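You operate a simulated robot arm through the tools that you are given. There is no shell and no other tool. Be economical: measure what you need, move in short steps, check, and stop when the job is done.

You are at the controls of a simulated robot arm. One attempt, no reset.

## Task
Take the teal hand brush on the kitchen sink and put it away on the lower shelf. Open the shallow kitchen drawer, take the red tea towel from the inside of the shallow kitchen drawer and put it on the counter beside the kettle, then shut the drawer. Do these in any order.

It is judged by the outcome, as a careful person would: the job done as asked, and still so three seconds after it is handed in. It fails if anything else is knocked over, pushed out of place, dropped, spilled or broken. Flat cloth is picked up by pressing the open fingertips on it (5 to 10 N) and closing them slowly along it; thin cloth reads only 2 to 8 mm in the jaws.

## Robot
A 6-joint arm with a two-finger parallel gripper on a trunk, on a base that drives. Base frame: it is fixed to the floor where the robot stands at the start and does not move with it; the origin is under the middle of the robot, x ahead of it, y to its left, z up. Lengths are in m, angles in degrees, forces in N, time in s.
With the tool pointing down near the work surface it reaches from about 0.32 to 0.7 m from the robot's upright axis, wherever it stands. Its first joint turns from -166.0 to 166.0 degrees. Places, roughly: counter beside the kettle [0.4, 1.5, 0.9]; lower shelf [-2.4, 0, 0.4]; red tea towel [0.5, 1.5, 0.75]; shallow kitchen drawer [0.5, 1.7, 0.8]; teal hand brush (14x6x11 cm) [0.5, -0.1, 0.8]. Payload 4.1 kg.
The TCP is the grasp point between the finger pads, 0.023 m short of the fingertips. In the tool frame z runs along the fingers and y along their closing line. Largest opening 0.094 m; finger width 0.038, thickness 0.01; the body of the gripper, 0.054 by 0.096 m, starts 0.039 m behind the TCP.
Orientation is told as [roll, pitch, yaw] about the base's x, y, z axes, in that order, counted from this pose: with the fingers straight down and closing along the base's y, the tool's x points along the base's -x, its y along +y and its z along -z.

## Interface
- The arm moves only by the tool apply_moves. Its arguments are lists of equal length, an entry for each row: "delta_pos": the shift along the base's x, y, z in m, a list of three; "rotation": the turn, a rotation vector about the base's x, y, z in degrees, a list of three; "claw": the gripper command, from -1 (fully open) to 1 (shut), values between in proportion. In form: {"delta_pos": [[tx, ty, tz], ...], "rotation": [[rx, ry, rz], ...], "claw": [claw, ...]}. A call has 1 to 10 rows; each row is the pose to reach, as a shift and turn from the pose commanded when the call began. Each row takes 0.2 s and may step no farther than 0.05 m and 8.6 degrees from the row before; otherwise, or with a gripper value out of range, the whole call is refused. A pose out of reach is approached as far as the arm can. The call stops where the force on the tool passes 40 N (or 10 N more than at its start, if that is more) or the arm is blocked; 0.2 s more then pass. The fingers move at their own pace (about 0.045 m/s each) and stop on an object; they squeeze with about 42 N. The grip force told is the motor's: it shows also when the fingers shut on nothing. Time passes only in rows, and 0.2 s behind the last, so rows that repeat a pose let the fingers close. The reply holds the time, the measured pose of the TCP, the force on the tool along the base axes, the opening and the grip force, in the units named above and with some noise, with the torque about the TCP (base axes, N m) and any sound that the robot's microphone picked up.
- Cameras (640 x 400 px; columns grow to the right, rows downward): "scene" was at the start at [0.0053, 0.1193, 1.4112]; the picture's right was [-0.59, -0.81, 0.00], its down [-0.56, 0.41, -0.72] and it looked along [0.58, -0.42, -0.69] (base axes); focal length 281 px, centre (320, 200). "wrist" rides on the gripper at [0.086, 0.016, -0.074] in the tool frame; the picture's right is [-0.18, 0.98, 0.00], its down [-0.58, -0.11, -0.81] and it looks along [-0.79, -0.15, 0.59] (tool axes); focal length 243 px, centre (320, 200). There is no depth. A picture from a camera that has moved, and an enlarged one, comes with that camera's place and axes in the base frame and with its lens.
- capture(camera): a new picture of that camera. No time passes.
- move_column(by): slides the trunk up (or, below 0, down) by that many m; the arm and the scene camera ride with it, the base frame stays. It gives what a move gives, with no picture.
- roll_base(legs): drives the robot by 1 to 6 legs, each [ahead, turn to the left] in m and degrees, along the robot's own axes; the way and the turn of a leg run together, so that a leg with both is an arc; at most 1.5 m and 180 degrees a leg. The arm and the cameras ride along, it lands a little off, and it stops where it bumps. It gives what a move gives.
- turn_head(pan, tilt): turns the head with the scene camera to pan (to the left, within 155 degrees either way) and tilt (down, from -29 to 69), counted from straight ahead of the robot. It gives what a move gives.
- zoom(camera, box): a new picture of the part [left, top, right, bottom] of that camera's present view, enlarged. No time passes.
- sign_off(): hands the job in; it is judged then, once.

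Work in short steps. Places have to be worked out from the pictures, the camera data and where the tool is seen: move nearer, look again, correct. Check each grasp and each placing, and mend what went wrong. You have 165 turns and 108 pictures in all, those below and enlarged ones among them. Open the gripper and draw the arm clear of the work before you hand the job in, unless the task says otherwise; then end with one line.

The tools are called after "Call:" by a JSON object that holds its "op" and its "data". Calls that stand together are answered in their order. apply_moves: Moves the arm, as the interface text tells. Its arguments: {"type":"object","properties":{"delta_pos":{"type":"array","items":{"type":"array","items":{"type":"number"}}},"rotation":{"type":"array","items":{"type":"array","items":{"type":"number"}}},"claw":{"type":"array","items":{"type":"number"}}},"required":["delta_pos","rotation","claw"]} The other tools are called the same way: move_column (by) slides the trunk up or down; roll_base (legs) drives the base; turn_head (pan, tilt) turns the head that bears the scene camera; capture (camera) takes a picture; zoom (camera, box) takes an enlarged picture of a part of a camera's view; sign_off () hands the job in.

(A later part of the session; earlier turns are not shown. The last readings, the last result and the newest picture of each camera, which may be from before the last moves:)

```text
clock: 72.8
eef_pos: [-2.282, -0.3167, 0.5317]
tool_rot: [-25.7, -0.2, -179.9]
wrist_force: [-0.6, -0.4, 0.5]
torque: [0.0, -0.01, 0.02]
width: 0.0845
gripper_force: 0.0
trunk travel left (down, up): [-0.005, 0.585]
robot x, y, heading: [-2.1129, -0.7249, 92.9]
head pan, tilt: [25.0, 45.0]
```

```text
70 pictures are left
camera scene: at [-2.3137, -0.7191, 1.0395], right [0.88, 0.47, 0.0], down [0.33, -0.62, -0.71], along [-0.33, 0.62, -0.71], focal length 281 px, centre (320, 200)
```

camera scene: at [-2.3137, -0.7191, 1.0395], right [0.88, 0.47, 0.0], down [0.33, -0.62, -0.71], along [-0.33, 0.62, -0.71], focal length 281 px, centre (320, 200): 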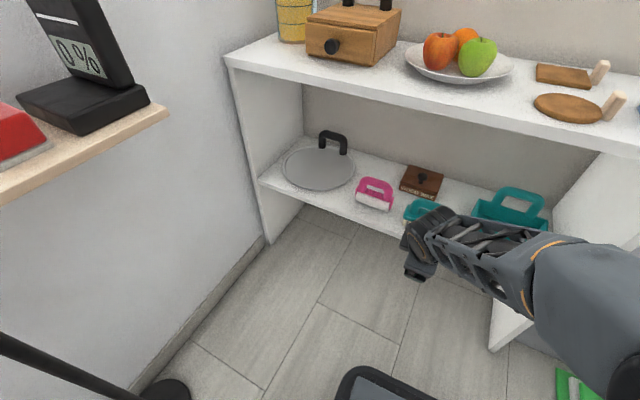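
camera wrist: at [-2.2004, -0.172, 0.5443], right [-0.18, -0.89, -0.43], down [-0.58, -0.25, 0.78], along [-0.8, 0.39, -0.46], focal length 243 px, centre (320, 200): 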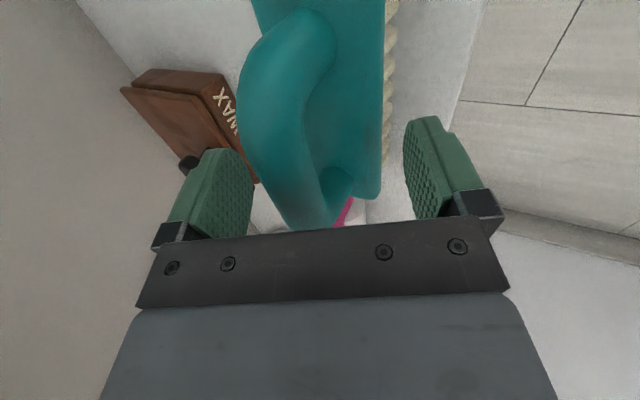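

Brush is standing on the shelf. I'll retrace: re-level the tool, swing back, and raise the trunk.

Call:
{"op": "apply_moves", "data": {"delta_pos": [[0.04, -0.005, 0.03], [0.08, -0.005, 0.06], [0.12, -0.005, 0.09], [0.16, -0.005, 0.12], [0.2, -0.005, 0.15]], "rotation": [[-5, 0, 0], [-10, 0, 0], [-15, 0, 0], [-20, 0, 0], [-25.7, 0, 0]], "claw": [-0.8, -0.8, -0.8, -0.8, -0.8]}}

Call:
{"op": "capture", "data": {"camera": "scene"}}

Call:
{"op": "move_column", "data": {"by": 0.37}}

Call:
{"op": "turn_head", "data": {"pan": 150, "tilt": 40}}

Call:
{"op": "capture", "data": {"camera": "scene"}}

```text
refused: row 1 steps farther than a row can; nothing moved
```

```text
69 pictures are left
camera scene: at [-2.3137, -0.7191, 1.0395], right [0.88, 0.47, 0.0], down [0.33, -0.62, -0.71], along [-0.33, 0.62, -0.71], focal length 281 px, centre (320, 200)
```

scene: 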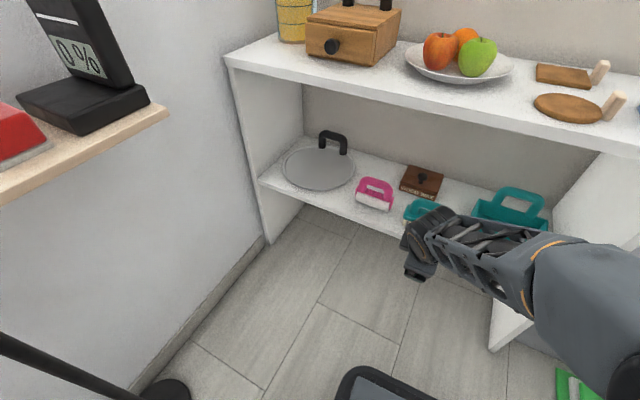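

```text
clock: 76.4
eef_pos: [-2.2824, -0.3149, 0.901]
tool_rot: [-25.7, -0.2, -180.0]
wrist_force: [0.0, 0.0, -0.4]
torque: [0.02, -0.03, -0.03]
width: 0.0845
gripper_force: 0.1
trunk travel left (down, up): [-0.375, 0.215]
robot x, y, heading: [-2.1106, -0.7204, 93.2]
head pan, tilt: [25.0, 45.0]
```

```text
clock: 78.4
eef_pos: [-2.2831, -0.3142, 0.8993]
tool_rot: [-25.7, -0.1, -179.9]
wrist_force: [0.6, -0.6, -0.6]
torque: [-0.02, 0.0, -0.02]
width: 0.0843
gripper_force: 0.1
trunk travel left (down, up): [-0.375, 0.215]
robot x, y, heading: [-2.1084, -0.7255, 92.8]
head pan, tilt: [150.0, 40.0]
```

```text
68 pictures are left
camera scene: at [-2.3142, -0.8668, 1.4168], right [-0.89, 0.45, 0.0], down [0.29, 0.57, -0.77], along [-0.35, -0.68, -0.64], focal length 281 px, centre (320, 200)
```

scene: 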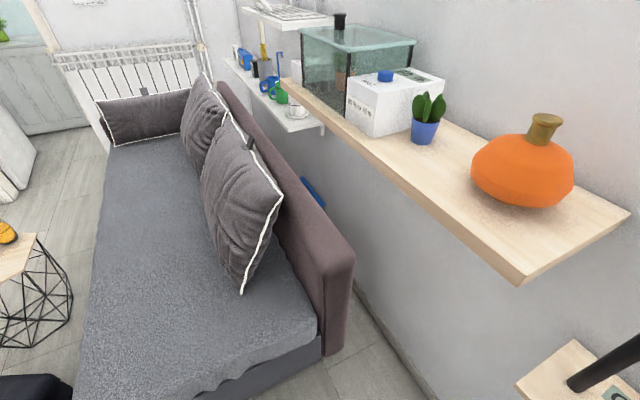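

Trunk is up without trouble. Now re-level the tool and swing it back in smaller steps.

Call:
{"op": "apply_moves", "data": {"delta_pos": [[0.035, 0, 0.03], [0.07, 0, 0.06], [0.105, 0, 0.09], [0.14, 0, 0.12], [0.175, 0, 0.15], [0.2, 0, 0.17]], "rotation": [[-5, 0, 0], [-10, 0, 0], [-15, 0, 0], [-20, 0, 0], [-25.7, 0, 0], [-25.7, 0, 0]], "claw": [-0.8, -0.8, -0.8, -0.8, -0.8, -0.8]}}

Call:
{"op": "turn_head", "data": {"pan": 25, "tilt": 45}}

Call:
{"op": "zoom", "data": {"camera": "scene", "box": [220, 150, 620, 400]}}

```text
clock: 79.8
eef_pos: [-2.0823, -0.3127, 1.0739]
tool_rot: [0.1, -0.2, -180.0]
wrist_force: [-1.3, -0.3, 0.1]
torque: [0.03, 0.0, 0.02]
width: 0.0846
gripper_force: 0.0
trunk travel left (down, up): [-0.375, 0.215]
robot x, y, heading: [-2.1109, -0.7211, 93.2]
head pan, tilt: [150.0, 40.0]
```

```text
clock: 81.9
eef_pos: [-2.0827, -0.313, 1.0731]
tool_rot: [0.1, -0.4, 180.1]
wrist_force: [0.6, 1.0, -0.5]
torque: [0.03, 0.0, -0.01]
width: 0.0847
gripper_force: 0.1
trunk travel left (down, up): [-0.375, 0.215]
robot x, y, heading: [-2.1087, -0.724, 93.3]
head pan, tilt: [25.0, 45.0]
```

```text
1.60 times, centred on (420, 275) of scene
camera zoom: at [-2.3137, -0.7193, 1.4096], right [0.88, 0.47, 0.0], down [0.33, -0.62, -0.71], along [-0.33, 0.62, -0.71], focal length 450 px, centre (160, 80)
```

zoom: 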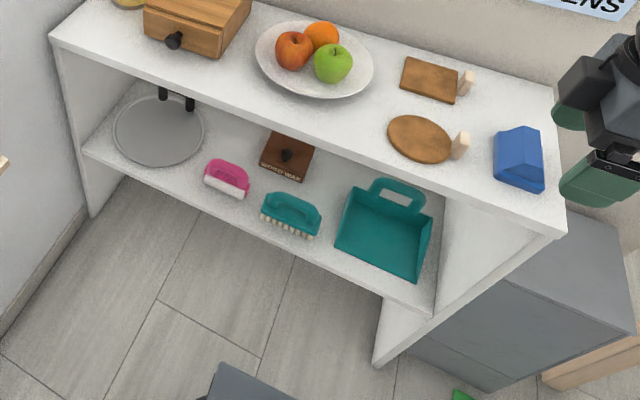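

The brush is neatly stored with nothing disturbed. I'll drive back out along the same corridor.

Call:
{"op": "roll_base", "data": {"legs": [[0, 43], [-0.15, 0], [0, 44]]}}

```text
clock: 87.3
eef_pos: [-2.4121, -0.7827, 1.0723]
tool_rot: [0.0, -0.3, -92.1]
wrist_force: [-0.2, -0.6, -0.4]
torque: [0.02, -0.01, -0.02]
width: 0.0845
gripper_force: 0.1
trunk travel left (down, up): [-0.375, 0.215]
robot x, y, heading: [-2.0034, -0.8281, -178.9]
head pan, tilt: [25.0, 45.0]
```

Aligned at heading -179°. Backing out to x≈-0.25.

Call:
{"op": "roll_base", "data": {"legs": [[-0.9, 0], [-0.85, 0]]}}

Call:
{"op": "turn_head", "data": {"pan": -90, "tilt": 30}}

Call:
{"op": "capture", "data": {"camera": "scene"}}

```text
clock: 96.2
eef_pos: [-0.6456, -0.76, 1.0729]
tool_rot: [-0.1, -0.3, -90.0]
wrist_force: [-0.3, -0.8, 0.2]
torque: [-0.01, -0.01, 0.01]
width: 0.0842
gripper_force: 0.0
trunk travel left (down, up): [-0.375, 0.215]
robot x, y, heading: [-0.2317, -0.7905, -177.0]
head pan, tilt: [25.0, 45.0]
```

```text
clock: 98.2
eef_pos: [-0.6436, -0.7617, 1.0735]
tool_rot: [0.0, -0.4, -90.1]
wrist_force: [-0.1, -0.3, -0.8]
torque: [-0.01, 0.03, 0.0]
width: 0.0847
gripper_force: 0.1
trunk travel left (down, up): [-0.375, 0.215]
robot x, y, heading: [-0.2353, -0.792, -176.8]
head pan, tilt: [-90.0, 30.0]
```

```text
66 pictures are left
camera scene: at [-0.1707, -0.8602, 1.4322], right [1.0, 0.05, 0.0], down [0.03, -0.5, -0.87], along [-0.05, 0.86, -0.5], focal length 281 px, centre (320, 200)
```

scene: 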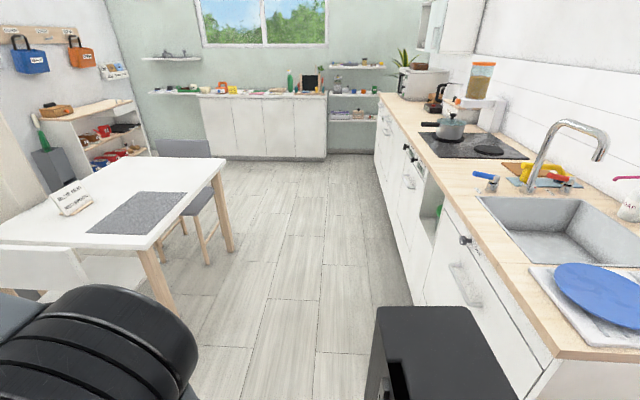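

The lane to the far counter is clear. Turn right to +y and drive 1.4 m.

Call:
{"op": "roll_base", "data": {"legs": [[0, -93], [1.4, 0]]}}

Call:
{"op": "turn_head", "data": {"pan": -30, "tilt": 35}}

Call:
{"op": "capture", "data": {"camera": "scene"}}

```text
clock: 109.3
eef_pos: [-0.1912, 1.0717, 1.0733]
tool_rot: [-0.1, -0.3, 177.5]
wrist_force: [-0.6, 0.8, 0.0]
torque: [0.0, 0.01, 0.02]
width: 0.0846
gripper_force: 0.1
trunk travel left (down, up): [-0.375, 0.215]
robot x, y, heading: [-0.2393, 0.6641, 90.6]
head pan, tilt: [-90.0, 30.0]
```

```text
clock: 110.6
eef_pos: [-0.1909, 1.0716, 1.0724]
tool_rot: [0.1, -0.3, 177.4]
wrist_force: [0.0, 0.5, 0.5]
torque: [-0.02, 0.02, -0.01]
width: 0.0844
gripper_force: 0.1
trunk travel left (down, up): [-0.375, 0.215]
robot x, y, heading: [-0.2407, 0.663, 90.4]
head pan, tilt: [-30.0, 35.0]
```

```text
65 pictures are left
camera scene: at [-0.3626, 0.6796, 1.4244], right [0.87, -0.49, 0.0], down [-0.28, -0.5, -0.82], along [0.4, 0.71, -0.57], focal length 281 px, centre (320, 200)
```

scene: 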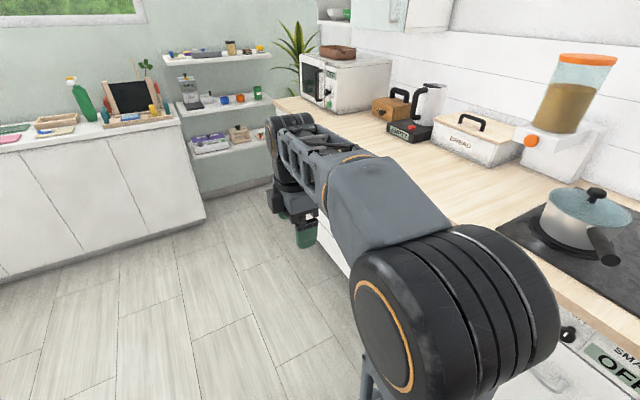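

Kettle seen at about (0.7, 1.65). I'll drive on to y≈1.5, turn to face the counter, and look at the drawers.

Call:
{"op": "roll_base", "data": {"legs": [[0.85, 0], [0, -90.4], [-0.15, 0]]}}

Call:
{"op": "turn_head", "data": {"pan": 10, "tilt": 45}}

Call:
{"op": "capture", "data": {"camera": "scene"}}

Call:
{"op": "capture", "data": {"camera": "wrist"}}

```text
clock: 120.0
eef_pos: [0.0008, 1.4686, 1.0729]
tool_rot: [-0.1, -0.3, 88.6]
wrist_force: [-0.2, -0.4, -0.2]
torque: [-0.02, -0.02, 0.0]
width: 0.0845
gripper_force: 0.0
trunk travel left (down, up): [-0.375, 0.215]
robot x, y, heading: [-0.4108, 1.5096, 1.4]
head pan, tilt: [-30.0, 35.0]
```

```text
clock: 121.0
eef_pos: [0.0009, 1.4687, 1.0736]
tool_rot: [-0.1, -0.3, 88.6]
wrist_force: [0.2, 0.8, 0.5]
torque: [-0.03, 0.0, 0.01]
width: 0.0847
gripper_force: 0.1
trunk travel left (down, up): [-0.375, 0.215]
robot x, y, heading: [-0.4128, 1.509, 1.5]
head pan, tilt: [10.0, 45.0]
```

```text
64 pictures are left
camera scene: at [-0.395, 1.6901, 1.4096], right [0.2, -0.98, 0.0], down [-0.69, -0.14, -0.71], along [0.69, 0.14, -0.71], focal length 281 px, centre (320, 200)
```

scene: 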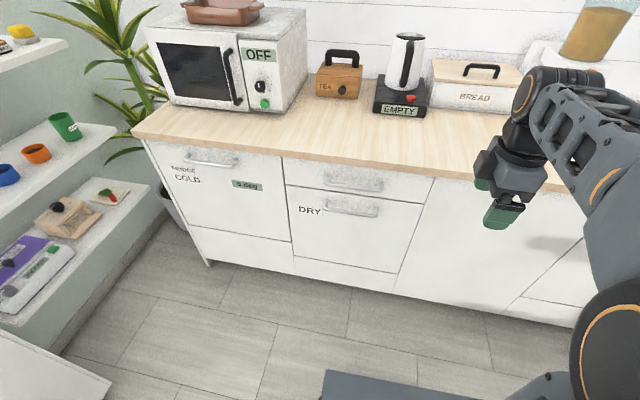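

```text
63 pictures are left
camera wrist: at [-0.0174, 1.3822, 1.1469], right [-0.98, 0.21, 0.0], down [0.12, 0.57, 0.81], along [0.17, 0.79, -0.59], focal length 243 px, centre (320, 200)
```

wrist: 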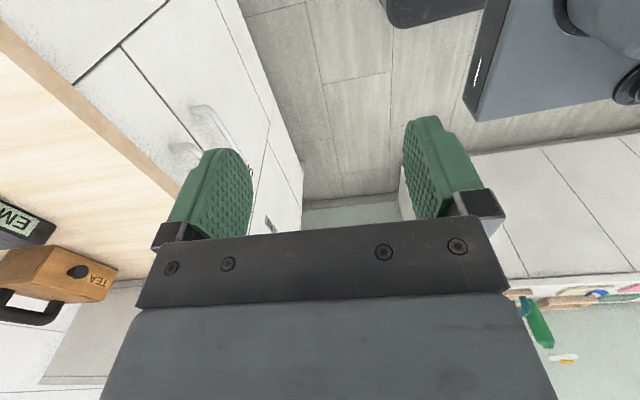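

The shallow drawer is the narrow one right under the worktop, above "DRY". Zooming in on its handle.

Call:
{"op": "zoom", "data": {"camera": "scene", "box": [270, 140, 440, 246]}}

```text
3.76 times, centred on (355, 193) of scene
camera zoom: at [-0.395, 1.6901, 1.4096], right [0.2, -0.98, 0.0], down [-0.69, -0.14, -0.71], along [0.69, 0.14, -0.71], focal length 1059 px, centre (188, 226)
```

zoom: 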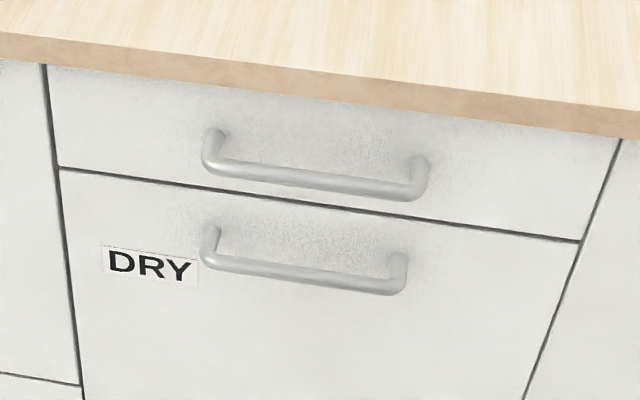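

The handle bar is about (0.27, 1.72, 0.80), running along y. I'll turn the tool horizontal, pointing +x with fingers closing vertically, and move to a pre-grasp pose in front of it.

Call:
{"op": "apply_moves", "data": {"delta_pos": [[0.017, 0.023, -0.022], [0.034, 0.046, -0.044], [0.051, 0.069, -0.066], [0.068, 0.092, -0.088], [0.085, 0.115, -0.11], [0.102, 0.138, -0.132], [0.119, 0.161, -0.154], [0.136, 0.184, -0.176], [0.153, 0.207, -0.198], [0.17, 0.23, -0.22]], "rotation": [[0, -8.5, 0], [0, -17, 0], [0, -25.5, 0], [0, -34, 0], [0, -42.5, 0], [0, -51, 0], [0, -59.5, 0], [0, -68, 0], [0, -76.5, 0], [0, -85, 0]], "claw": [-0.3, -0.1, 0, 0, 0, 0, 0, 0, 0, 0]}}

Call:
{"op": "capture", "data": {"camera": "scene"}}

Call:
{"op": "capture", "data": {"camera": "wrist"}}

```text
clock: 123.2
eef_pos: [0.1682, 1.6984, 0.8537]
tool_rot: [-85.2, -1.3, 90.2]
wrist_force: [0.8, 0.2, -0.3]
torque: [-0.01, -0.01, 0.03]
width: 0.047
gripper_force: 0.1
out of reach, approached as far as the arm can: row 6
trunk travel left (down, up): [-0.375, 0.215]
robot x, y, heading: [-0.4065, 1.5066, 1.7]
head pan, tilt: [10.0, 45.0]
```

```text
61 pictures are left
camera scene: at [-0.3952, 1.6901, 1.4096], right [0.2, -0.98, 0.0], down [-0.69, -0.14, -0.71], along [0.69, 0.14, -0.71], focal length 281 px, centre (320, 200)
```

scene: 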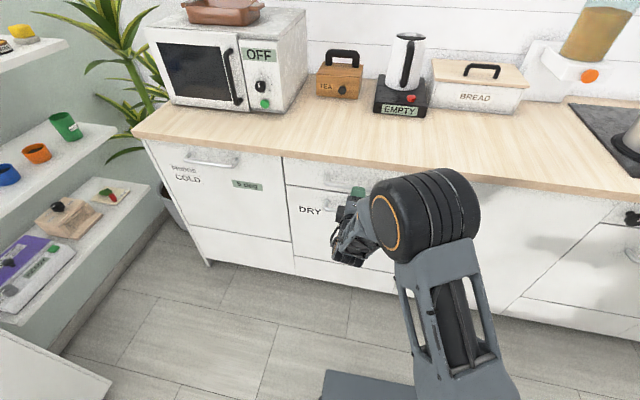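

```text
60 pictures are left
camera wrist: at [0.0935, 1.6127, 0.8409], right [-0.08, 0.21, -0.97], down [-0.8, 0.57, 0.19], along [0.6, 0.79, 0.12], focal length 243 px, centre (320, 200)
```

wrist: 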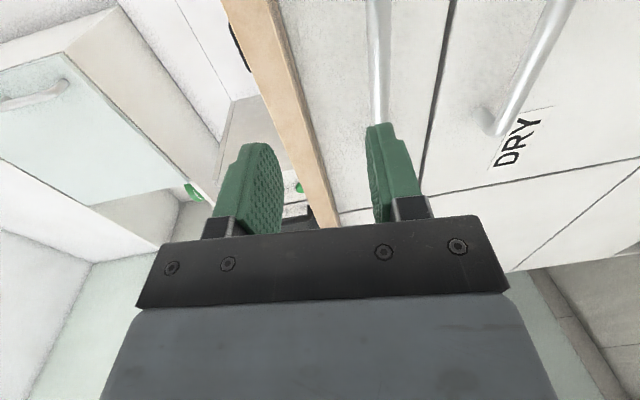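

The bar reads at z≈0.802. I'll drop to that height, level the tool and advance part way.

Call:
{"op": "apply_moves", "data": {"delta_pos": [[0.0, 0.01, -0.025], [0.0, 0.02, -0.05], [0.03, 0.02, -0.05], [0.05, 0.02, -0.05]], "rotation": [[0, -2, 0], [0, -4, 0], [0, -4.5, 0], [0, -4.5, 0]], "claw": [0, 0, 0, 0]}}

Call:
{"op": "capture", "data": {"camera": "wrist"}}

Call:
{"op": "zoom", "data": {"camera": "scene", "box": [270, 140, 440, 246]}}

```text
clock: 124.2
eef_pos: [0.2224, 1.7195, 0.8035]
tool_rot: [-89.6, -1.4, 90.3]
wrist_force: [0.3, 0.0, 0.5]
torque: [0.02, -0.01, -0.01]
width: 0.0472
gripper_force: 0.2
trunk travel left (down, up): [-0.375, 0.215]
robot x, y, heading: [-0.4054, 1.5088, 1.8]
head pan, tilt: [10.0, 45.0]
```

```text
59 pictures are left
camera wrist: at [0.1477, 1.6323, 0.7853], right [-0.01, 0.21, -0.98], down [-0.81, 0.58, 0.13], along [0.59, 0.79, 0.16], focal length 243 px, centre (320, 200)
```

wrist: 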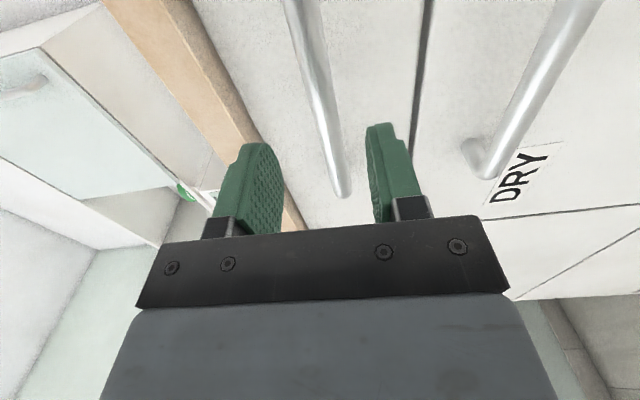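

```text
3.76 times, centred on (355, 193) of scene
camera zoom: at [-0.395, 1.6903, 1.4096], right [0.2, -0.98, 0.0], down [-0.69, -0.14, -0.71], along [0.69, 0.14, -0.71], focal length 1059 px, centre (188, 226)
```

zoom: 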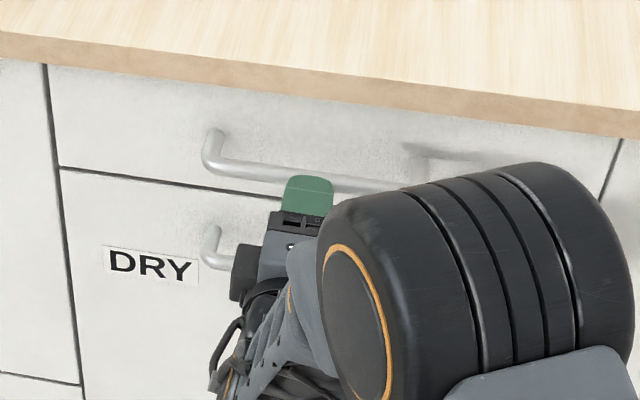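

The bar is at x≈0.28, z≈0.80, centred between the fingers. Advance 5 cm gently and close.

Call:
{"op": "apply_moves", "data": {"delta_pos": [[0.02, 0, -0.002], [0.04, 0, -0.002], [0.052, 0, -0.002], [0.052, 0, -0.002], [0.052, 0, -0.002], [0.052, 0, -0.002], [0.052, 0, -0.002]], "rotation": [[0, 0, 0], [0, 0, 0], [0, 0, 0], [0, 0, 0], [0, 0, 0], [0, 0, 0], [0, 0, 0]], "claw": [0, 0, 0, 0.5, 1, 1, 1]}}

Call:
{"op": "capture", "data": {"camera": "wrist"}}

Call:
{"op": "turn_head", "data": {"pan": 150, "tilt": 40}}

Call:
{"op": "capture", "data": {"camera": "scene"}}

```text
clock: 125.8
eef_pos: [0.2731, 1.7188, 0.8016]
tool_rot: [-89.4, -1.2, 90.2]
wrist_force: [0.1, -0.4, -5.4]
torque: [-1.91, 0.0, -0.03]
width: 0.0163
gripper_force: 44.0
trunk travel left (down, up): [-0.375, 0.215]
robot x, y, heading: [-0.4064, 1.5088, 1.4]
head pan, tilt: [10.0, 45.0]
```

```text
57 pictures are left
camera wrist: at [0.1993, 1.6315, 0.7826], right [-0.01, 0.2, -0.98], down [-0.81, 0.58, 0.13], along [0.59, 0.79, 0.16], focal length 243 px, centre (320, 200)
```

wrist: 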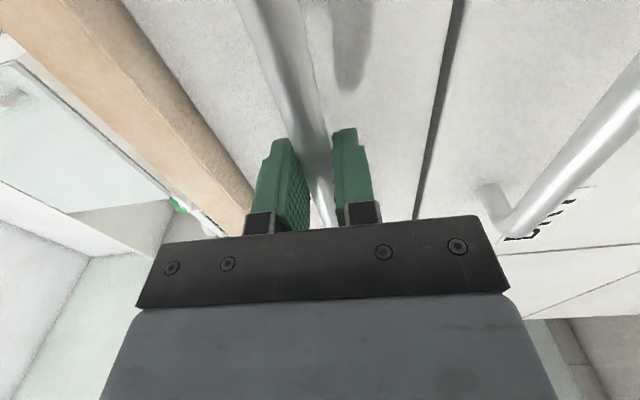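

```text
clock: 128.1
eef_pos: [0.2737, 1.7177, 0.8008]
tool_rot: [-89.4, -1.4, 90.2]
wrist_force: [-4.5, -3.4, -11.6]
torque: [-1.74, 0.06, -0.15]
width: 0.0164
gripper_force: 45.2
trunk travel left (down, up): [-0.375, 0.215]
robot x, y, heading: [-0.4077, 1.5038, 1.6]
head pan, tilt: [150.0, 40.0]
```

```text
56 pictures are left
camera scene: at [-0.5487, 1.7145, 1.4168], right [0.48, 0.88, 0.0], down [0.56, -0.31, -0.77], along [-0.67, 0.36, -0.64], focal length 281 px, centre (320, 200)
```

scene: 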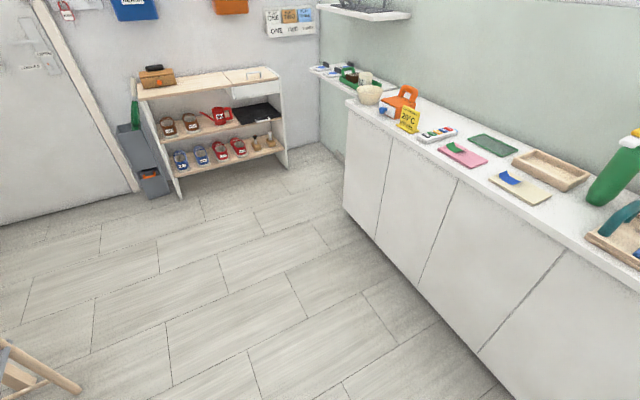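

The handle is firmly gripped and the floor behind is clear. I'll pull the drawer by backing the base a first 0.12 m.

Call:
{"op": "roll_base", "data": {"legs": [[-0.12, 0]]}}

Call:
{"op": "turn_head", "data": {"pan": 10, "tilt": 45}}

Call:
{"op": "capture", "data": {"camera": "scene"}}

```text
clock: 129.3
eef_pos: [0.1531, 1.7185, 0.8]
tool_rot: [-89.6, -1.2, 90.6]
wrist_force: [1.1, 20.8, -12.4]
torque: [-1.57, 0.18, 0.81]
width: 0.0163
gripper_force: 45.5
trunk travel left (down, up): [-0.375, 0.215]
robot x, y, heading: [-0.5278, 1.5038, 1.9]
head pan, tilt: [150.0, 40.0]
```

```text
clock: 131.5
eef_pos: [0.1512, 1.7173, 0.7996]
tool_rot: [-89.6, -1.2, 90.6]
wrist_force: [-3.0, 10.0, -9.9]
torque: [-1.69, 0.15, 0.68]
width: 0.0168
gripper_force: 45.1
trunk travel left (down, up): [-0.375, 0.215]
robot x, y, heading: [-0.5318, 1.5051, 1.7]
head pan, tilt: [10.0, 45.0]
```

```text
55 pictures are left
camera scene: at [-0.5172, 1.6886, 1.4093], right [0.21, -0.98, 0.0], down [-0.69, -0.15, -0.71], along [0.69, 0.14, -0.71], focal length 281 px, centre (320, 200)
```

scene: 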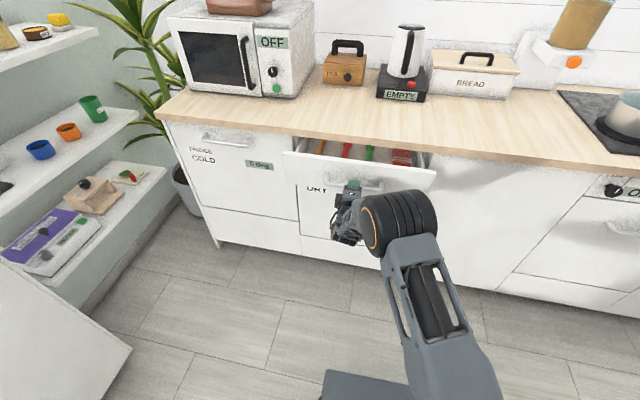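

Drawer opens; the towel (red) shows on the right inside. Slightly relieve the side load and pull another 0.13 m.

Call:
{"op": "apply_moves", "data": {"delta_pos": [[0, 0.004, 0.002]], "rotation": [[0, 0, 0]], "claw": [1]}}

Call:
{"op": "roll_base", "data": {"legs": [[-0.13, 0]]}}

Call:
{"op": "capture", "data": {"camera": "scene"}}

```text
clock: 131.9
eef_pos: [0.1521, 1.7201, 0.7999]
tool_rot: [-89.2, -1.1, 90.4]
wrist_force: [-1.8, -3.0, -17.2]
torque: [-1.82, 0.18, 1.2]
width: 0.0164
gripper_force: 44.9
trunk travel left (down, up): [-0.375, 0.215]
robot x, y, heading: [-0.5316, 1.5039, 1.7]
head pan, tilt: [10.0, 45.0]
```

```text
clock: 133.2
eef_pos: [0.0177, 1.7197, 0.7995]
tool_rot: [-89.3, -1.0, 90.9]
wrist_force: [1.4, 23.3, -23.9]
torque: [-1.63, 0.22, 1.35]
width: 0.0162
gripper_force: 45.1
trunk travel left (down, up): [-0.375, 0.215]
robot x, y, heading: [-0.6684, 1.4994, 2.1]
head pan, tilt: [10.0, 45.0]
```

```text
54 pictures are left
camera scene: at [-0.6503, 1.686, 1.409], right [0.21, -0.98, 0.0], down [-0.69, -0.15, -0.71], along [0.69, 0.14, -0.71], focal length 281 px, centre (320, 200)
```

scene: 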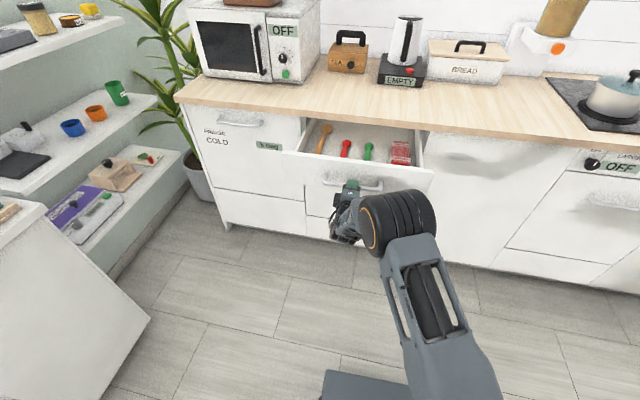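

Zoom to see how far the towel is exposed.

Call:
{"op": "zoom", "data": {"camera": "scene", "box": [270, 110, 440, 216]}}

```text
3.76 times, centred on (355, 163) of scene
camera zoom: at [-0.6503, 1.686, 1.409], right [0.21, -0.98, 0.0], down [-0.69, -0.15, -0.71], along [0.69, 0.14, -0.71], focal length 1059 px, centre (188, 339)
```

zoom: 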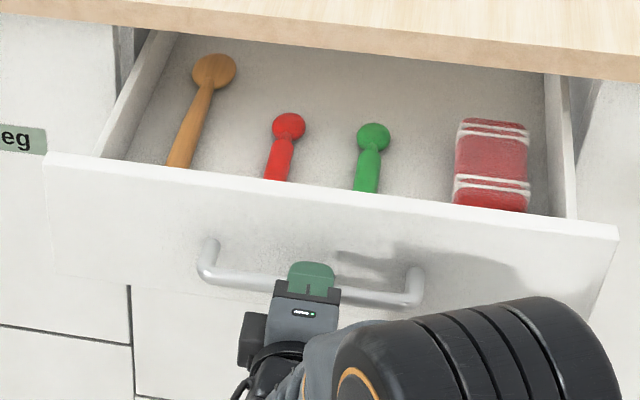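

The towel is fully visible but its rear half lies near the worktop edge. Pull another 0.09 m for vertical access.

Call:
{"op": "apply_moves", "data": {"delta_pos": [[0, 0.004, 0.002]], "rotation": [[0, 0, 0]], "claw": [1]}}

Call:
{"op": "roll_base", "data": {"legs": [[-0.09, 0]]}}

Call:
{"op": "capture", "data": {"camera": "scene"}}

```text
clock: 133.6
eef_pos: [0.0165, 1.7214, 0.7998]
tool_rot: [-88.8, -0.9, 90.8]
wrist_force: [-3.1, -6.8, -12.8]
torque: [-1.81, 0.24, 1.43]
width: 0.0163
gripper_force: 45.2
trunk travel left (down, up): [-0.375, 0.215]
robot x, y, heading: [-0.668, 1.5002, 2.1]
head pan, tilt: [10.0, 45.0]
```

```text
clock: 134.7
eef_pos: [-0.0715, 1.7204, 0.7997]
tool_rot: [-88.9, -1.1, 91.0]
wrist_force: [1.3, -2.7, -25.8]
torque: [-1.76, 0.1, -0.42]
width: 0.0163
gripper_force: 45.2
trunk travel left (down, up): [-0.375, 0.215]
robot x, y, heading: [-0.7534, 1.4982, 2.0]
head pan, tilt: [10.0, 45.0]
```

```text
52 pictures are left
camera scene: at [-0.7389, 1.6805, 1.4093], right [0.21, -0.98, 0.0], down [-0.69, -0.15, -0.71], along [0.69, 0.15, -0.71], focal length 281 px, centre (320, 200)
```

scene: 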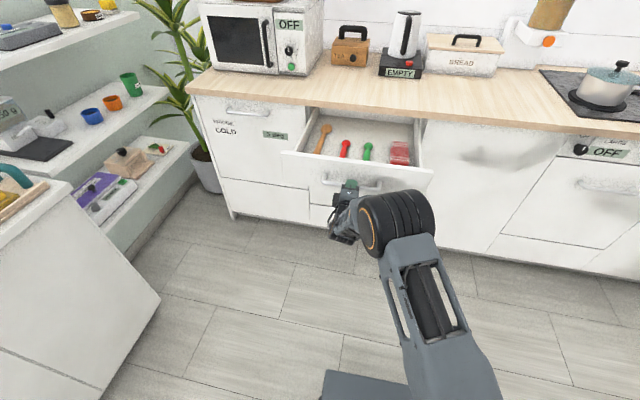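

Drawer is open about 0.35 m and the towel is well exposed. Release the handle and back the fingers off it.

Call:
{"op": "apply_moves", "data": {"delta_pos": [[0, 0, 0], [0, 0, 0], [-0.02, 0, 0], [-0.04, 0, 0], [-0.07, 0, 0]], "rotation": [[0, 0, 0], [0, 0, 0], [0, 0, 0], [0, 0, 0], [0, 0, 0]], "claw": [0.2, 0, 0, 0, 0]}}

Call:
{"op": "capture", "data": {"camera": "wrist"}}

```text
clock: 135.9
eef_pos: [-0.1418, 1.7204, 0.8043]
tool_rot: [-89.1, -1.1, 91.0]
wrist_force: [0.5, -0.8, -0.3]
torque: [-0.01, -0.04, -0.01]
width: 0.0469
gripper_force: 0.1
trunk travel left (down, up): [-0.375, 0.215]
robot x, y, heading: [-0.7565, 1.4997, 2.1]
head pan, tilt: [10.0, 45.0]
```

```text
51 pictures are left
camera wrist: at [-0.216, 1.6332, 0.7863], right [-0.02, 0.2, -0.98], down [-0.81, 0.56, 0.13], along [0.58, 0.8, 0.15], focal length 243 px, centre (320, 200)
```

wrist: 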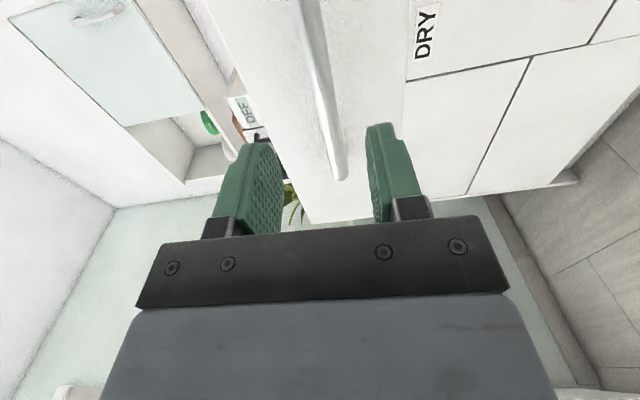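

Free of the handle. Raise the arm while turning the tool back to vertical.

Call:
{"op": "apply_moves", "data": {"delta_pos": [[-0.005, -0.02, 0.03], [-0.01, -0.04, 0.06], [-0.015, -0.06, 0.09], [-0.02, -0.08, 0.12], [-0.02, -0.1, 0.15], [-0.02, -0.12, 0.18], [-0.02, -0.14, 0.2], [-0.02, -0.15, 0.22], [-0.02, -0.16, 0.23], [-0.02, -0.16, 0.24]], "rotation": [[0, 8.5, 0], [0, 17, 0], [0, 25.5, 0], [0, 34, 0], [0, 42.5, 0], [0, 51, 0], [0, 59.5, 0], [0, 68, 0], [0, 76.5, 0], [0, 85, 0]], "claw": [0, 0, 0, 0, 0, 0, 0, 0, 0, 0]}}

Call:
{"op": "roll_base", "data": {"legs": [[0, -2], [0.4, 0]]}}

Call:
{"op": "turn_head", "data": {"pan": 10, "tilt": 55}}

Call:
{"op": "capture", "data": {"camera": "scene"}}

Call:
{"op": "capture", "data": {"camera": "wrist"}}

```text
clock: 138.1
eef_pos: [-0.1635, 1.5623, 1.0399]
tool_rot: [-4.0, -1.2, 89.0]
wrist_force: [-0.4, -0.5, -0.6]
torque: [-0.01, -0.02, 0.02]
width: 0.0467
gripper_force: 0.0
out of reach, approached as far as the arm can: row 5
trunk travel left (down, up): [-0.375, 0.215]
robot x, y, heading: [-0.7529, 1.4947, 2.1]
head pan, tilt: [10.0, 45.0]
```

```text
clock: 141.0
eef_pos: [0.2386, 1.546, 1.0385]
tool_rot: [-4.1, -1.1, 87.4]
wrist_force: [0.0, -0.4, 0.0]
torque: [0.01, -0.02, 0.01]
width: 0.0471
gripper_force: 0.0
trunk travel left (down, up): [-0.375, 0.215]
robot x, y, heading: [-0.3557, 1.495, 0.3]
head pan, tilt: [10.0, 45.0]
```

```text
clock: 141.7
eef_pos: [0.2392, 1.5471, 1.0394]
tool_rot: [-4.0, -1.1, 87.4]
wrist_force: [0.8, -0.3, 0.3]
torque: [0.0, 0.0, 0.02]
width: 0.0473
gripper_force: 0.1
trunk travel left (down, up): [-0.375, 0.215]
robot x, y, heading: [-0.3559, 1.4983, 0.5]
head pan, tilt: [10.0, 55.0]
```

```text
50 pictures are left
camera scene: at [-0.3456, 1.679, 1.3962], right [0.18, -0.98, 0.0], down [-0.81, -0.15, -0.57], along [0.56, 0.1, -0.82], focal length 281 px, centre (320, 200)
```

scene: 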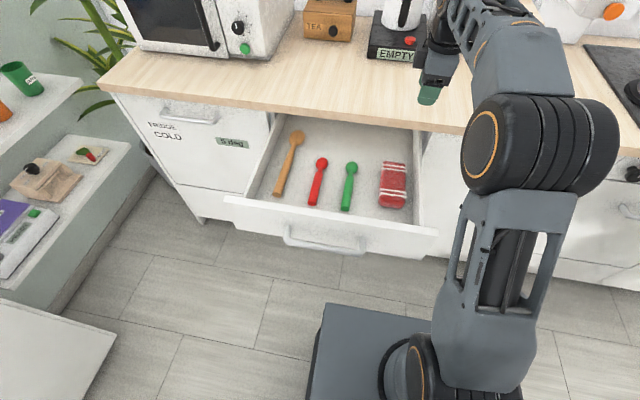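

```text
49 pictures are left
camera wrist: at [0.2127, 1.4594, 1.1114], right [-0.97, 0.23, -0.07], down [0.08, 0.56, 0.82], along [0.23, 0.79, -0.56], focal length 243 px, centre (320, 200)
```

wrist: 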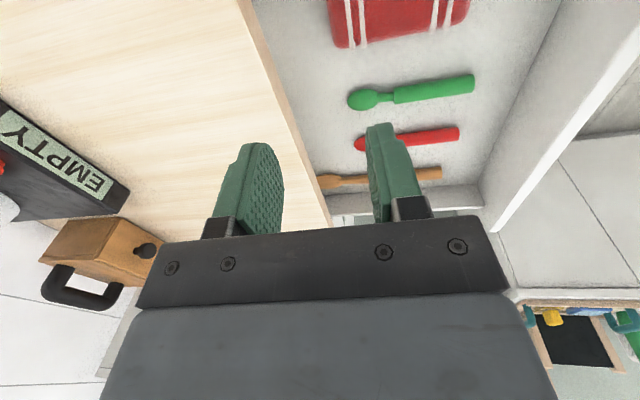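

The red folded towel lies at x≈0.09–0.24, y≈1.533–1.60, z≈0.775. I'll level the tool and descend above its centre (0.165, 1.567) to z≈0.88 with fingers open.

Call:
{"op": "apply_moves", "data": {"delta_pos": [[-0.03, 0.01, 0], [-0.06, 0.02, -0.01], [-0.074, 0.02, -0.05], [-0.074, 0.02, -0.1], [-0.074, 0.02, -0.14]], "rotation": [[-0.5, 2, 0], [-1.1, 4, 1], [-1.1, 4, 2.6], [-1.1, 4, 2.6], [-1.1, 4, 2.6]], "claw": [-0.3, -0.7, -0.7, -0.7, -0.7]}}

Call:
{"op": "capture", "data": {"camera": "wrist"}}

Call:
{"op": "zoom", "data": {"camera": "scene", "box": [280, 90, 480, 240]}}

```text
clock: 142.9
eef_pos: [0.1617, 1.5694, 0.8971]
tool_rot: [-0.1, 0.1, 90.0]
wrist_force: [-0.6, -0.5, 0.4]
torque: [-0.02, 0.02, 0.0]
width: 0.0798
gripper_force: 0.1
trunk travel left (down, up): [-0.375, 0.215]
robot x, y, heading: [-0.3522, 1.4982, 0.6]
head pan, tilt: [10.0, 55.0]
```

```text
48 pictures are left
camera wrist: at [0.1458, 1.4819, 0.9715], right [-0.98, 0.18, 0.0], down [0.11, 0.58, 0.81], along [0.15, 0.79, -0.59], focal length 243 px, centre (320, 200)
```

wrist: 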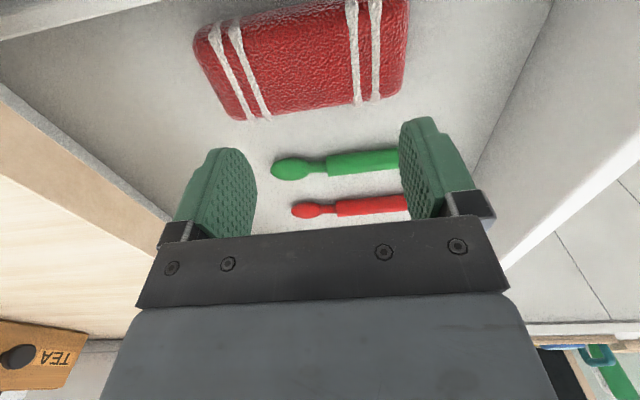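

```text
2.67 times, centred on (380, 165) of scene
camera zoom: at [-0.3455, 1.6791, 1.3962], right [0.18, -0.98, 0.0], down [-0.81, -0.15, -0.57], along [0.56, 0.1, -0.82], focal length 750 px, centre (160, 293)
```

zoom: 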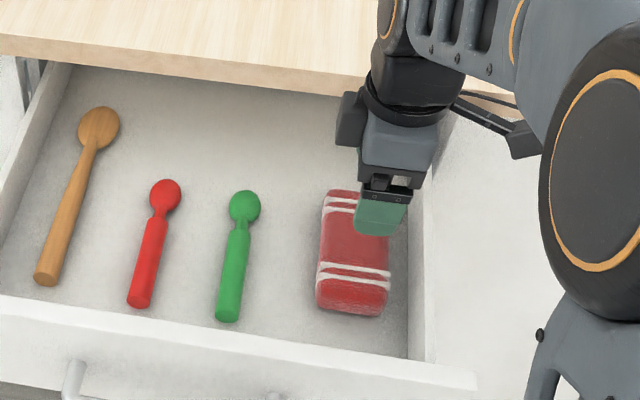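

The tool is over the towel. I'll descend slowly towards contact, checking the force.

Call:
{"op": "apply_moves", "data": {"delta_pos": [[0.004, 0, -0.03], [0.008, 0, -0.05], [0.008, 0, -0.06], [0.008, 0, -0.068], [0.008, 0, -0.074]], "rotation": [[0, 0, 0], [0, 0, 0], [0, 0, 0], [0, 0, 0], [0, 0, 0]], "claw": [-0.6, -0.5, -0.5, -0.5, -0.5]}}

Call:
{"op": "capture", "data": {"camera": "wrist"}}

```text
clock: 144.1
eef_pos: [0.171, 1.5685, 0.8258]
tool_rot: [0.0, 0.1, 90.0]
wrist_force: [-0.4, -0.1, -0.2]
torque: [-0.02, -0.01, 0.03]
width: 0.0708
gripper_force: 0.1
trunk travel left (down, up): [-0.375, 0.215]
robot x, y, heading: [-0.3508, 1.4983, 0.3]
head pan, tilt: [10.0, 55.0]
```

```text
46 pictures are left
camera wrist: at [0.1558, 1.4813, 0.9001], right [-0.98, 0.18, 0.0], down [0.11, 0.58, 0.81], along [0.15, 0.79, -0.59], focal length 243 px, centre (320, 200)
```

wrist: 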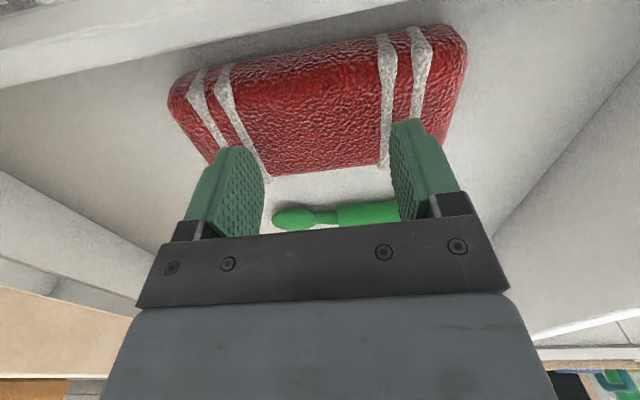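

Not yet touching; tips at z≈0.803. Continue in finer steps.

Call:
{"op": "apply_moves", "data": {"delta_pos": [[0, 0, -0.003], [0, 0, -0.006], [0, 0, -0.009], [0, 0, -0.012]], "rotation": [[0, 0, 0], [0, 0, 0], [0, 0, 0], [0, 0, 0]], "claw": [-0.5, -0.5, -0.5, -0.5]}}

```text
clock: 145.1
eef_pos: [0.1703, 1.5681, 0.8162]
tool_rot: [-0.2, 0.0, 90.0]
wrist_force: [-2.1, -0.2, 26.0]
torque: [-0.01, 1.07, 0.04]
width: 0.0714
gripper_force: 1.1
trunk travel left (down, up): [-0.375, 0.215]
robot x, y, heading: [-0.354, 1.4983, 0.5]
head pan, tilt: [10.0, 55.0]
```

Contact at tip z≈0.793, but 26 N is too much; ease up.

Call:
{"op": "apply_moves", "data": {"delta_pos": [[0, 0, 0.002]], "rotation": [[0, 0, 0]], "claw": [-0.5]}}

```text
clock: 145.5
eef_pos: [0.172, 1.5676, 0.8162]
tool_rot: [-0.1, 0.0, 90.0]
wrist_force: [-1.7, 2.9, 16.9]
torque: [0.11, 0.46, -0.11]
width: 0.0715
gripper_force: 0.8
trunk travel left (down, up): [-0.375, 0.215]
robot x, y, heading: [-0.3569, 1.4976, 0.8]
head pan, tilt: [10.0, 55.0]
```

Call:
{"op": "apply_moves", "data": {"delta_pos": [[0, 0, 0.0015]], "rotation": [[0, 0, 0]], "claw": [-0.5]}}

```text
clock: 145.9
eef_pos: [0.1714, 1.5659, 0.8164]
tool_rot: [0.1, 0.0, 90.0]
wrist_force: [0.1, 0.9, -0.2]
torque: [0.01, 0.0, -0.01]
width: 0.0704
gripper_force: 0.0
trunk travel left (down, up): [-0.375, 0.215]
robot x, y, heading: [-0.352, 1.4974, 0.4]
head pan, tilt: [10.0, 55.0]
```

About 8 N per mm. Press 1 mm down and close slowly.

Call:
{"op": "apply_moves", "data": {"delta_pos": [[0, 0, -0.001], [0, 0, -0.001], [0, 0, -0.001], [0, 0, -0.001], [0, 0, -0.001], [0, 0, -0.001], [0, 0, -0.001], [0, 0, -0.001], [0, 0, -0.001], [0, 0, -0.001]], "rotation": [[0, 0, 0], [0, 0, 0], [0, 0, 0], [0, 0, 0], [0, 0, 0], [0, 0, 0], [0, 0, 0], [0, 0, 0], [0, 0, 0], [0, 0, 0]], "claw": [-0.5, -0.4, -0.3, -0.2, -0.05, 0.1, 0.25, 0.4, 0.55, 0.7]}}

Call:
{"op": "capture", "data": {"camera": "wrist"}}

```text
clock: 148.1
eef_pos: [0.1723, 1.5672, 0.8168]
tool_rot: [-0.1, 0.1, 90.0]
wrist_force: [-0.6, -0.5, -0.3]
torque: [0.01, -0.02, -0.01]
width: 0.0143
gripper_force: 0.3
trunk travel left (down, up): [-0.375, 0.215]
robot x, y, heading: [-0.353, 1.4964, 0.5]
head pan, tilt: [10.0, 55.0]
```

```text
45 pictures are left
camera wrist: at [0.1558, 1.4799, 0.8916], right [-0.98, 0.18, 0.0], down [0.11, 0.58, 0.81], along [0.15, 0.79, -0.59], focal length 243 px, centre (320, 200)
```

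wrist: 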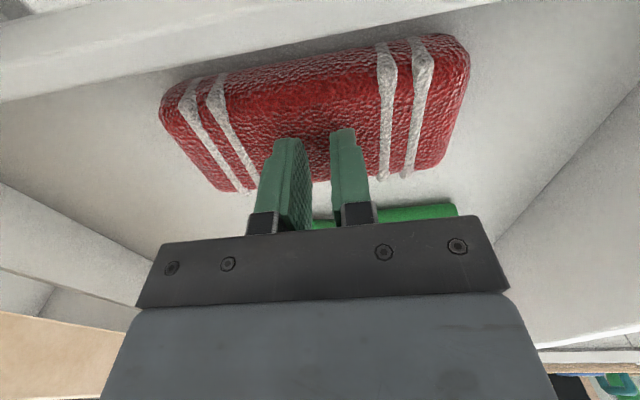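

The fingers closed just above the cloth without pressing. I'll reopen and press more firmly.

Call:
{"op": "apply_moves", "data": {"delta_pos": [[0, 0, 0.006], [0, 0, 0.006], [0, 0, 0.006], [0, 0, 0.002], [0, 0, -0.001], [0, 0, -0.0025]], "rotation": [[0, 0, 0], [0, 0, 0], [0, 0, 0], [0, 0, 0], [0, 0, 0], [0, 0, 0]], "claw": [0, -0.4, -0.4, -0.4, -0.4, -0.4]}}

```text
clock: 149.5
eef_pos: [0.1733, 1.5667, 0.8172]
tool_rot: [-0.4, -0.1, 90.1]
wrist_force: [-0.7, 2.6, 26.9]
torque: [0.06, 1.01, -0.02]
width: 0.0658
gripper_force: 0.0
trunk travel left (down, up): [-0.375, 0.215]
robot x, y, heading: [-0.3553, 1.5002, 0.4]
head pan, tilt: [10.0, 55.0]
```

Call:
{"op": "apply_moves", "data": {"delta_pos": [[0, 0, 0.0015]], "rotation": [[0, 0, 0]], "claw": [-0.4]}}

```text
clock: 149.9
eef_pos: [0.1719, 1.567, 0.8157]
tool_rot: [-0.3, -0.1, 90.1]
wrist_force: [2.9, 1.6, 28.6]
torque: [0.09, 0.81, -0.06]
width: 0.0655
gripper_force: 0.0
trunk travel left (down, up): [-0.375, 0.215]
robot x, y, heading: [-0.3519, 1.5006, 0.3]
head pan, tilt: [10.0, 55.0]
```

Call:
{"op": "apply_moves", "data": {"delta_pos": [[0, 0, 0.0015], [0, 0, 0.0015]], "rotation": [[0, 0, 0], [0, 0, 0]], "claw": [-0.4, -0.4]}}

```text
clock: 150.5
eef_pos: [0.1717, 1.5662, 0.816]
tool_rot: [-0.1, 0.0, 90.0]
wrist_force: [1.2, 1.6, 26.4]
torque: [0.06, 0.43, 0.05]
width: 0.0658
gripper_force: 0.2
trunk travel left (down, up): [-0.375, 0.215]
robot x, y, heading: [-0.3547, 1.5008, 0.5]
head pan, tilt: [10.0, 55.0]
```

Call:
{"op": "apply_moves", "data": {"delta_pos": [[0, 0, 0.001], [0, 0, 0.001]], "rotation": [[0, 0, 0], [0, 0, 0]], "claw": [-0.4, -0.4]}}

```text
clock: 151.1
eef_pos: [0.171, 1.5662, 0.817]
tool_rot: [-0.1, 0.0, 90.0]
wrist_force: [3.2, 1.6, 16.8]
torque: [0.04, 0.13, 0.02]
width: 0.0653
gripper_force: 0.0
trunk travel left (down, up): [-0.375, 0.215]
robot x, y, heading: [-0.3539, 1.4988, 0.2]
head pan, tilt: [10.0, 55.0]
```

Call:
{"op": "apply_moves", "data": {"delta_pos": [[0, 0, 0.0006], [0, 0, 0.0006], [0, 0, 0.0006], [0, 0, 0.0004], [0, 0, 0.0002], [0, 0, 0], [0, 0, 0], [0, 0, 0]], "rotation": [[0, 0, 0], [0, 0, 0], [0, 0, 0], [0, 0, 0], [0, 0, 0], [0, 0, 0], [0, 0, 0], [0, 0, 0]], "claw": [-0.35, -0.25, -0.15, -0.05, 0.05, 0.15, 0.25, 0.35]}}

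Call:
{"op": "capture", "data": {"camera": "wrist"}}

```text
clock: 152.9
eef_pos: [0.1722, 1.5661, 0.8192]
tool_rot: [-0.1, 0.2, 90.0]
wrist_force: [0.7, 0.2, 0.5]
torque: [-0.01, 0.0, 0.0]
width: 0.0305
gripper_force: 0.0
trunk travel left (down, up): [-0.375, 0.215]
robot x, y, heading: [-0.3564, 1.4995, 0.3]
head pan, tilt: [10.0, 55.0]
```

```text
44 pictures are left
camera wrist: at [0.1557, 1.4793, 0.893], right [-0.98, 0.18, 0.0], down [0.11, 0.58, 0.81], along [0.15, 0.79, -0.59], focal length 243 px, centre (320, 200)
```

wrist: 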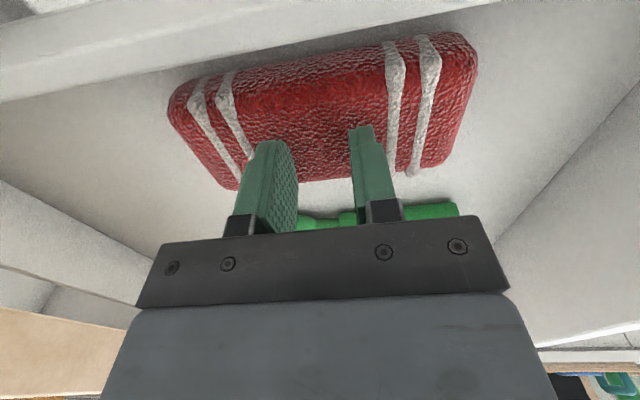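

Contact was lost as it closed. I'll retry pressing without easing while closing.

Call:
{"op": "apply_moves", "data": {"delta_pos": [[0, 0, 0.004], [0, 0, 0.004], [0, 0, 0.001], [0, 0, -0.001], [0, 0, -0.002], [0, 0, -0.0028]], "rotation": [[0, 0, 0], [0, 0, 0], [0, 0, 0], [0, 0, 0], [0, 0, 0], [0, 0, 0]], "claw": [0.1, -0.2, -0.2, -0.2, -0.2, -0.2]}}

```text
clock: 154.3
eef_pos: [0.1716, 1.5657, 0.8166]
tool_rot: [-0.2, 0.1, 90.1]
wrist_force: [-1.1, -2.7, 15.1]
torque: [-0.06, 0.47, 0.08]
width: 0.0571
gripper_force: 0.8
trunk travel left (down, up): [-0.375, 0.215]
robot x, y, heading: [-0.3538, 1.497, 0.3]
head pan, tilt: [10.0, 55.0]
```

15 N now. Close slowly at this commanded height, pressing marginally as it closes.

Call:
{"op": "apply_moves", "data": {"delta_pos": [[0, 0, 0], [0, 0, 0], [0, 0, -0.0003], [0, 0, -0.0006], [0, 0, -0.0009], [0, 0, -0.0012]], "rotation": [[0, 0, 0], [0, 0, 0], [0, 0, 0], [0, 0, 0], [0, 0, 0], [0, 0, 0]], "claw": [-0.15, -0.08, 0, 0.08, 0.16, 0.24]}}

```text
clock: 155.7
eef_pos: [0.1712, 1.5666, 0.8153]
tool_rot: [-0.4, -0.1, 90.1]
wrist_force: [-2.9, -4.8, 36.0]
torque: [-0.14, 0.45, 0.07]
width: 0.044
gripper_force: 9.4
trunk travel left (down, up): [-0.375, 0.215]
robot x, y, heading: [-0.3515, 1.5008, 0.5]
head pan, tilt: [10.0, 55.0]
```

Now the fingers feel the cloth (grip resistance 9 N). Ease slightly and keep closing.

Call:
{"op": "apply_moves", "data": {"delta_pos": [[0, 0, 0.0006], [0, 0, 0.001], [0, 0, 0.001], [0, 0, 0.001], [0, 0, 0.001], [0, 0, 0.001]], "rotation": [[0, 0, 0], [0, 0, 0], [0, 0, 0], [0, 0, 0], [0, 0, 0], [0, 0, 0]], "claw": [0.32, 0.42, 0.52, 0.62, 0.72, 0.82]}}

Call:
{"op": "capture", "data": {"camera": "wrist"}}

```text
clock: 157.1
eef_pos: [0.1708, 1.5672, 0.8157]
tool_rot: [-0.3, 0.0, 90.0]
wrist_force: [-1.9, 1.2, 31.5]
torque: [0.06, 0.14, -0.02]
width: 0.0181
gripper_force: 11.3
trunk travel left (down, up): [-0.375, 0.215]
robot x, y, heading: [-0.3495, 1.5004, 0.5]
head pan, tilt: [10.0, 55.0]
```

```text
43 pictures are left
camera wrist: at [0.1549, 1.4797, 0.891], right [-0.98, 0.18, 0.0], down [0.11, 0.58, 0.81], along [0.15, 0.79, -0.59], focal length 243 px, centre (320, 200)
```

wrist: 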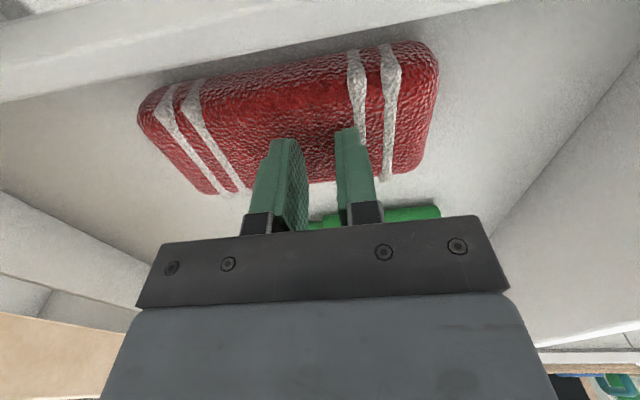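

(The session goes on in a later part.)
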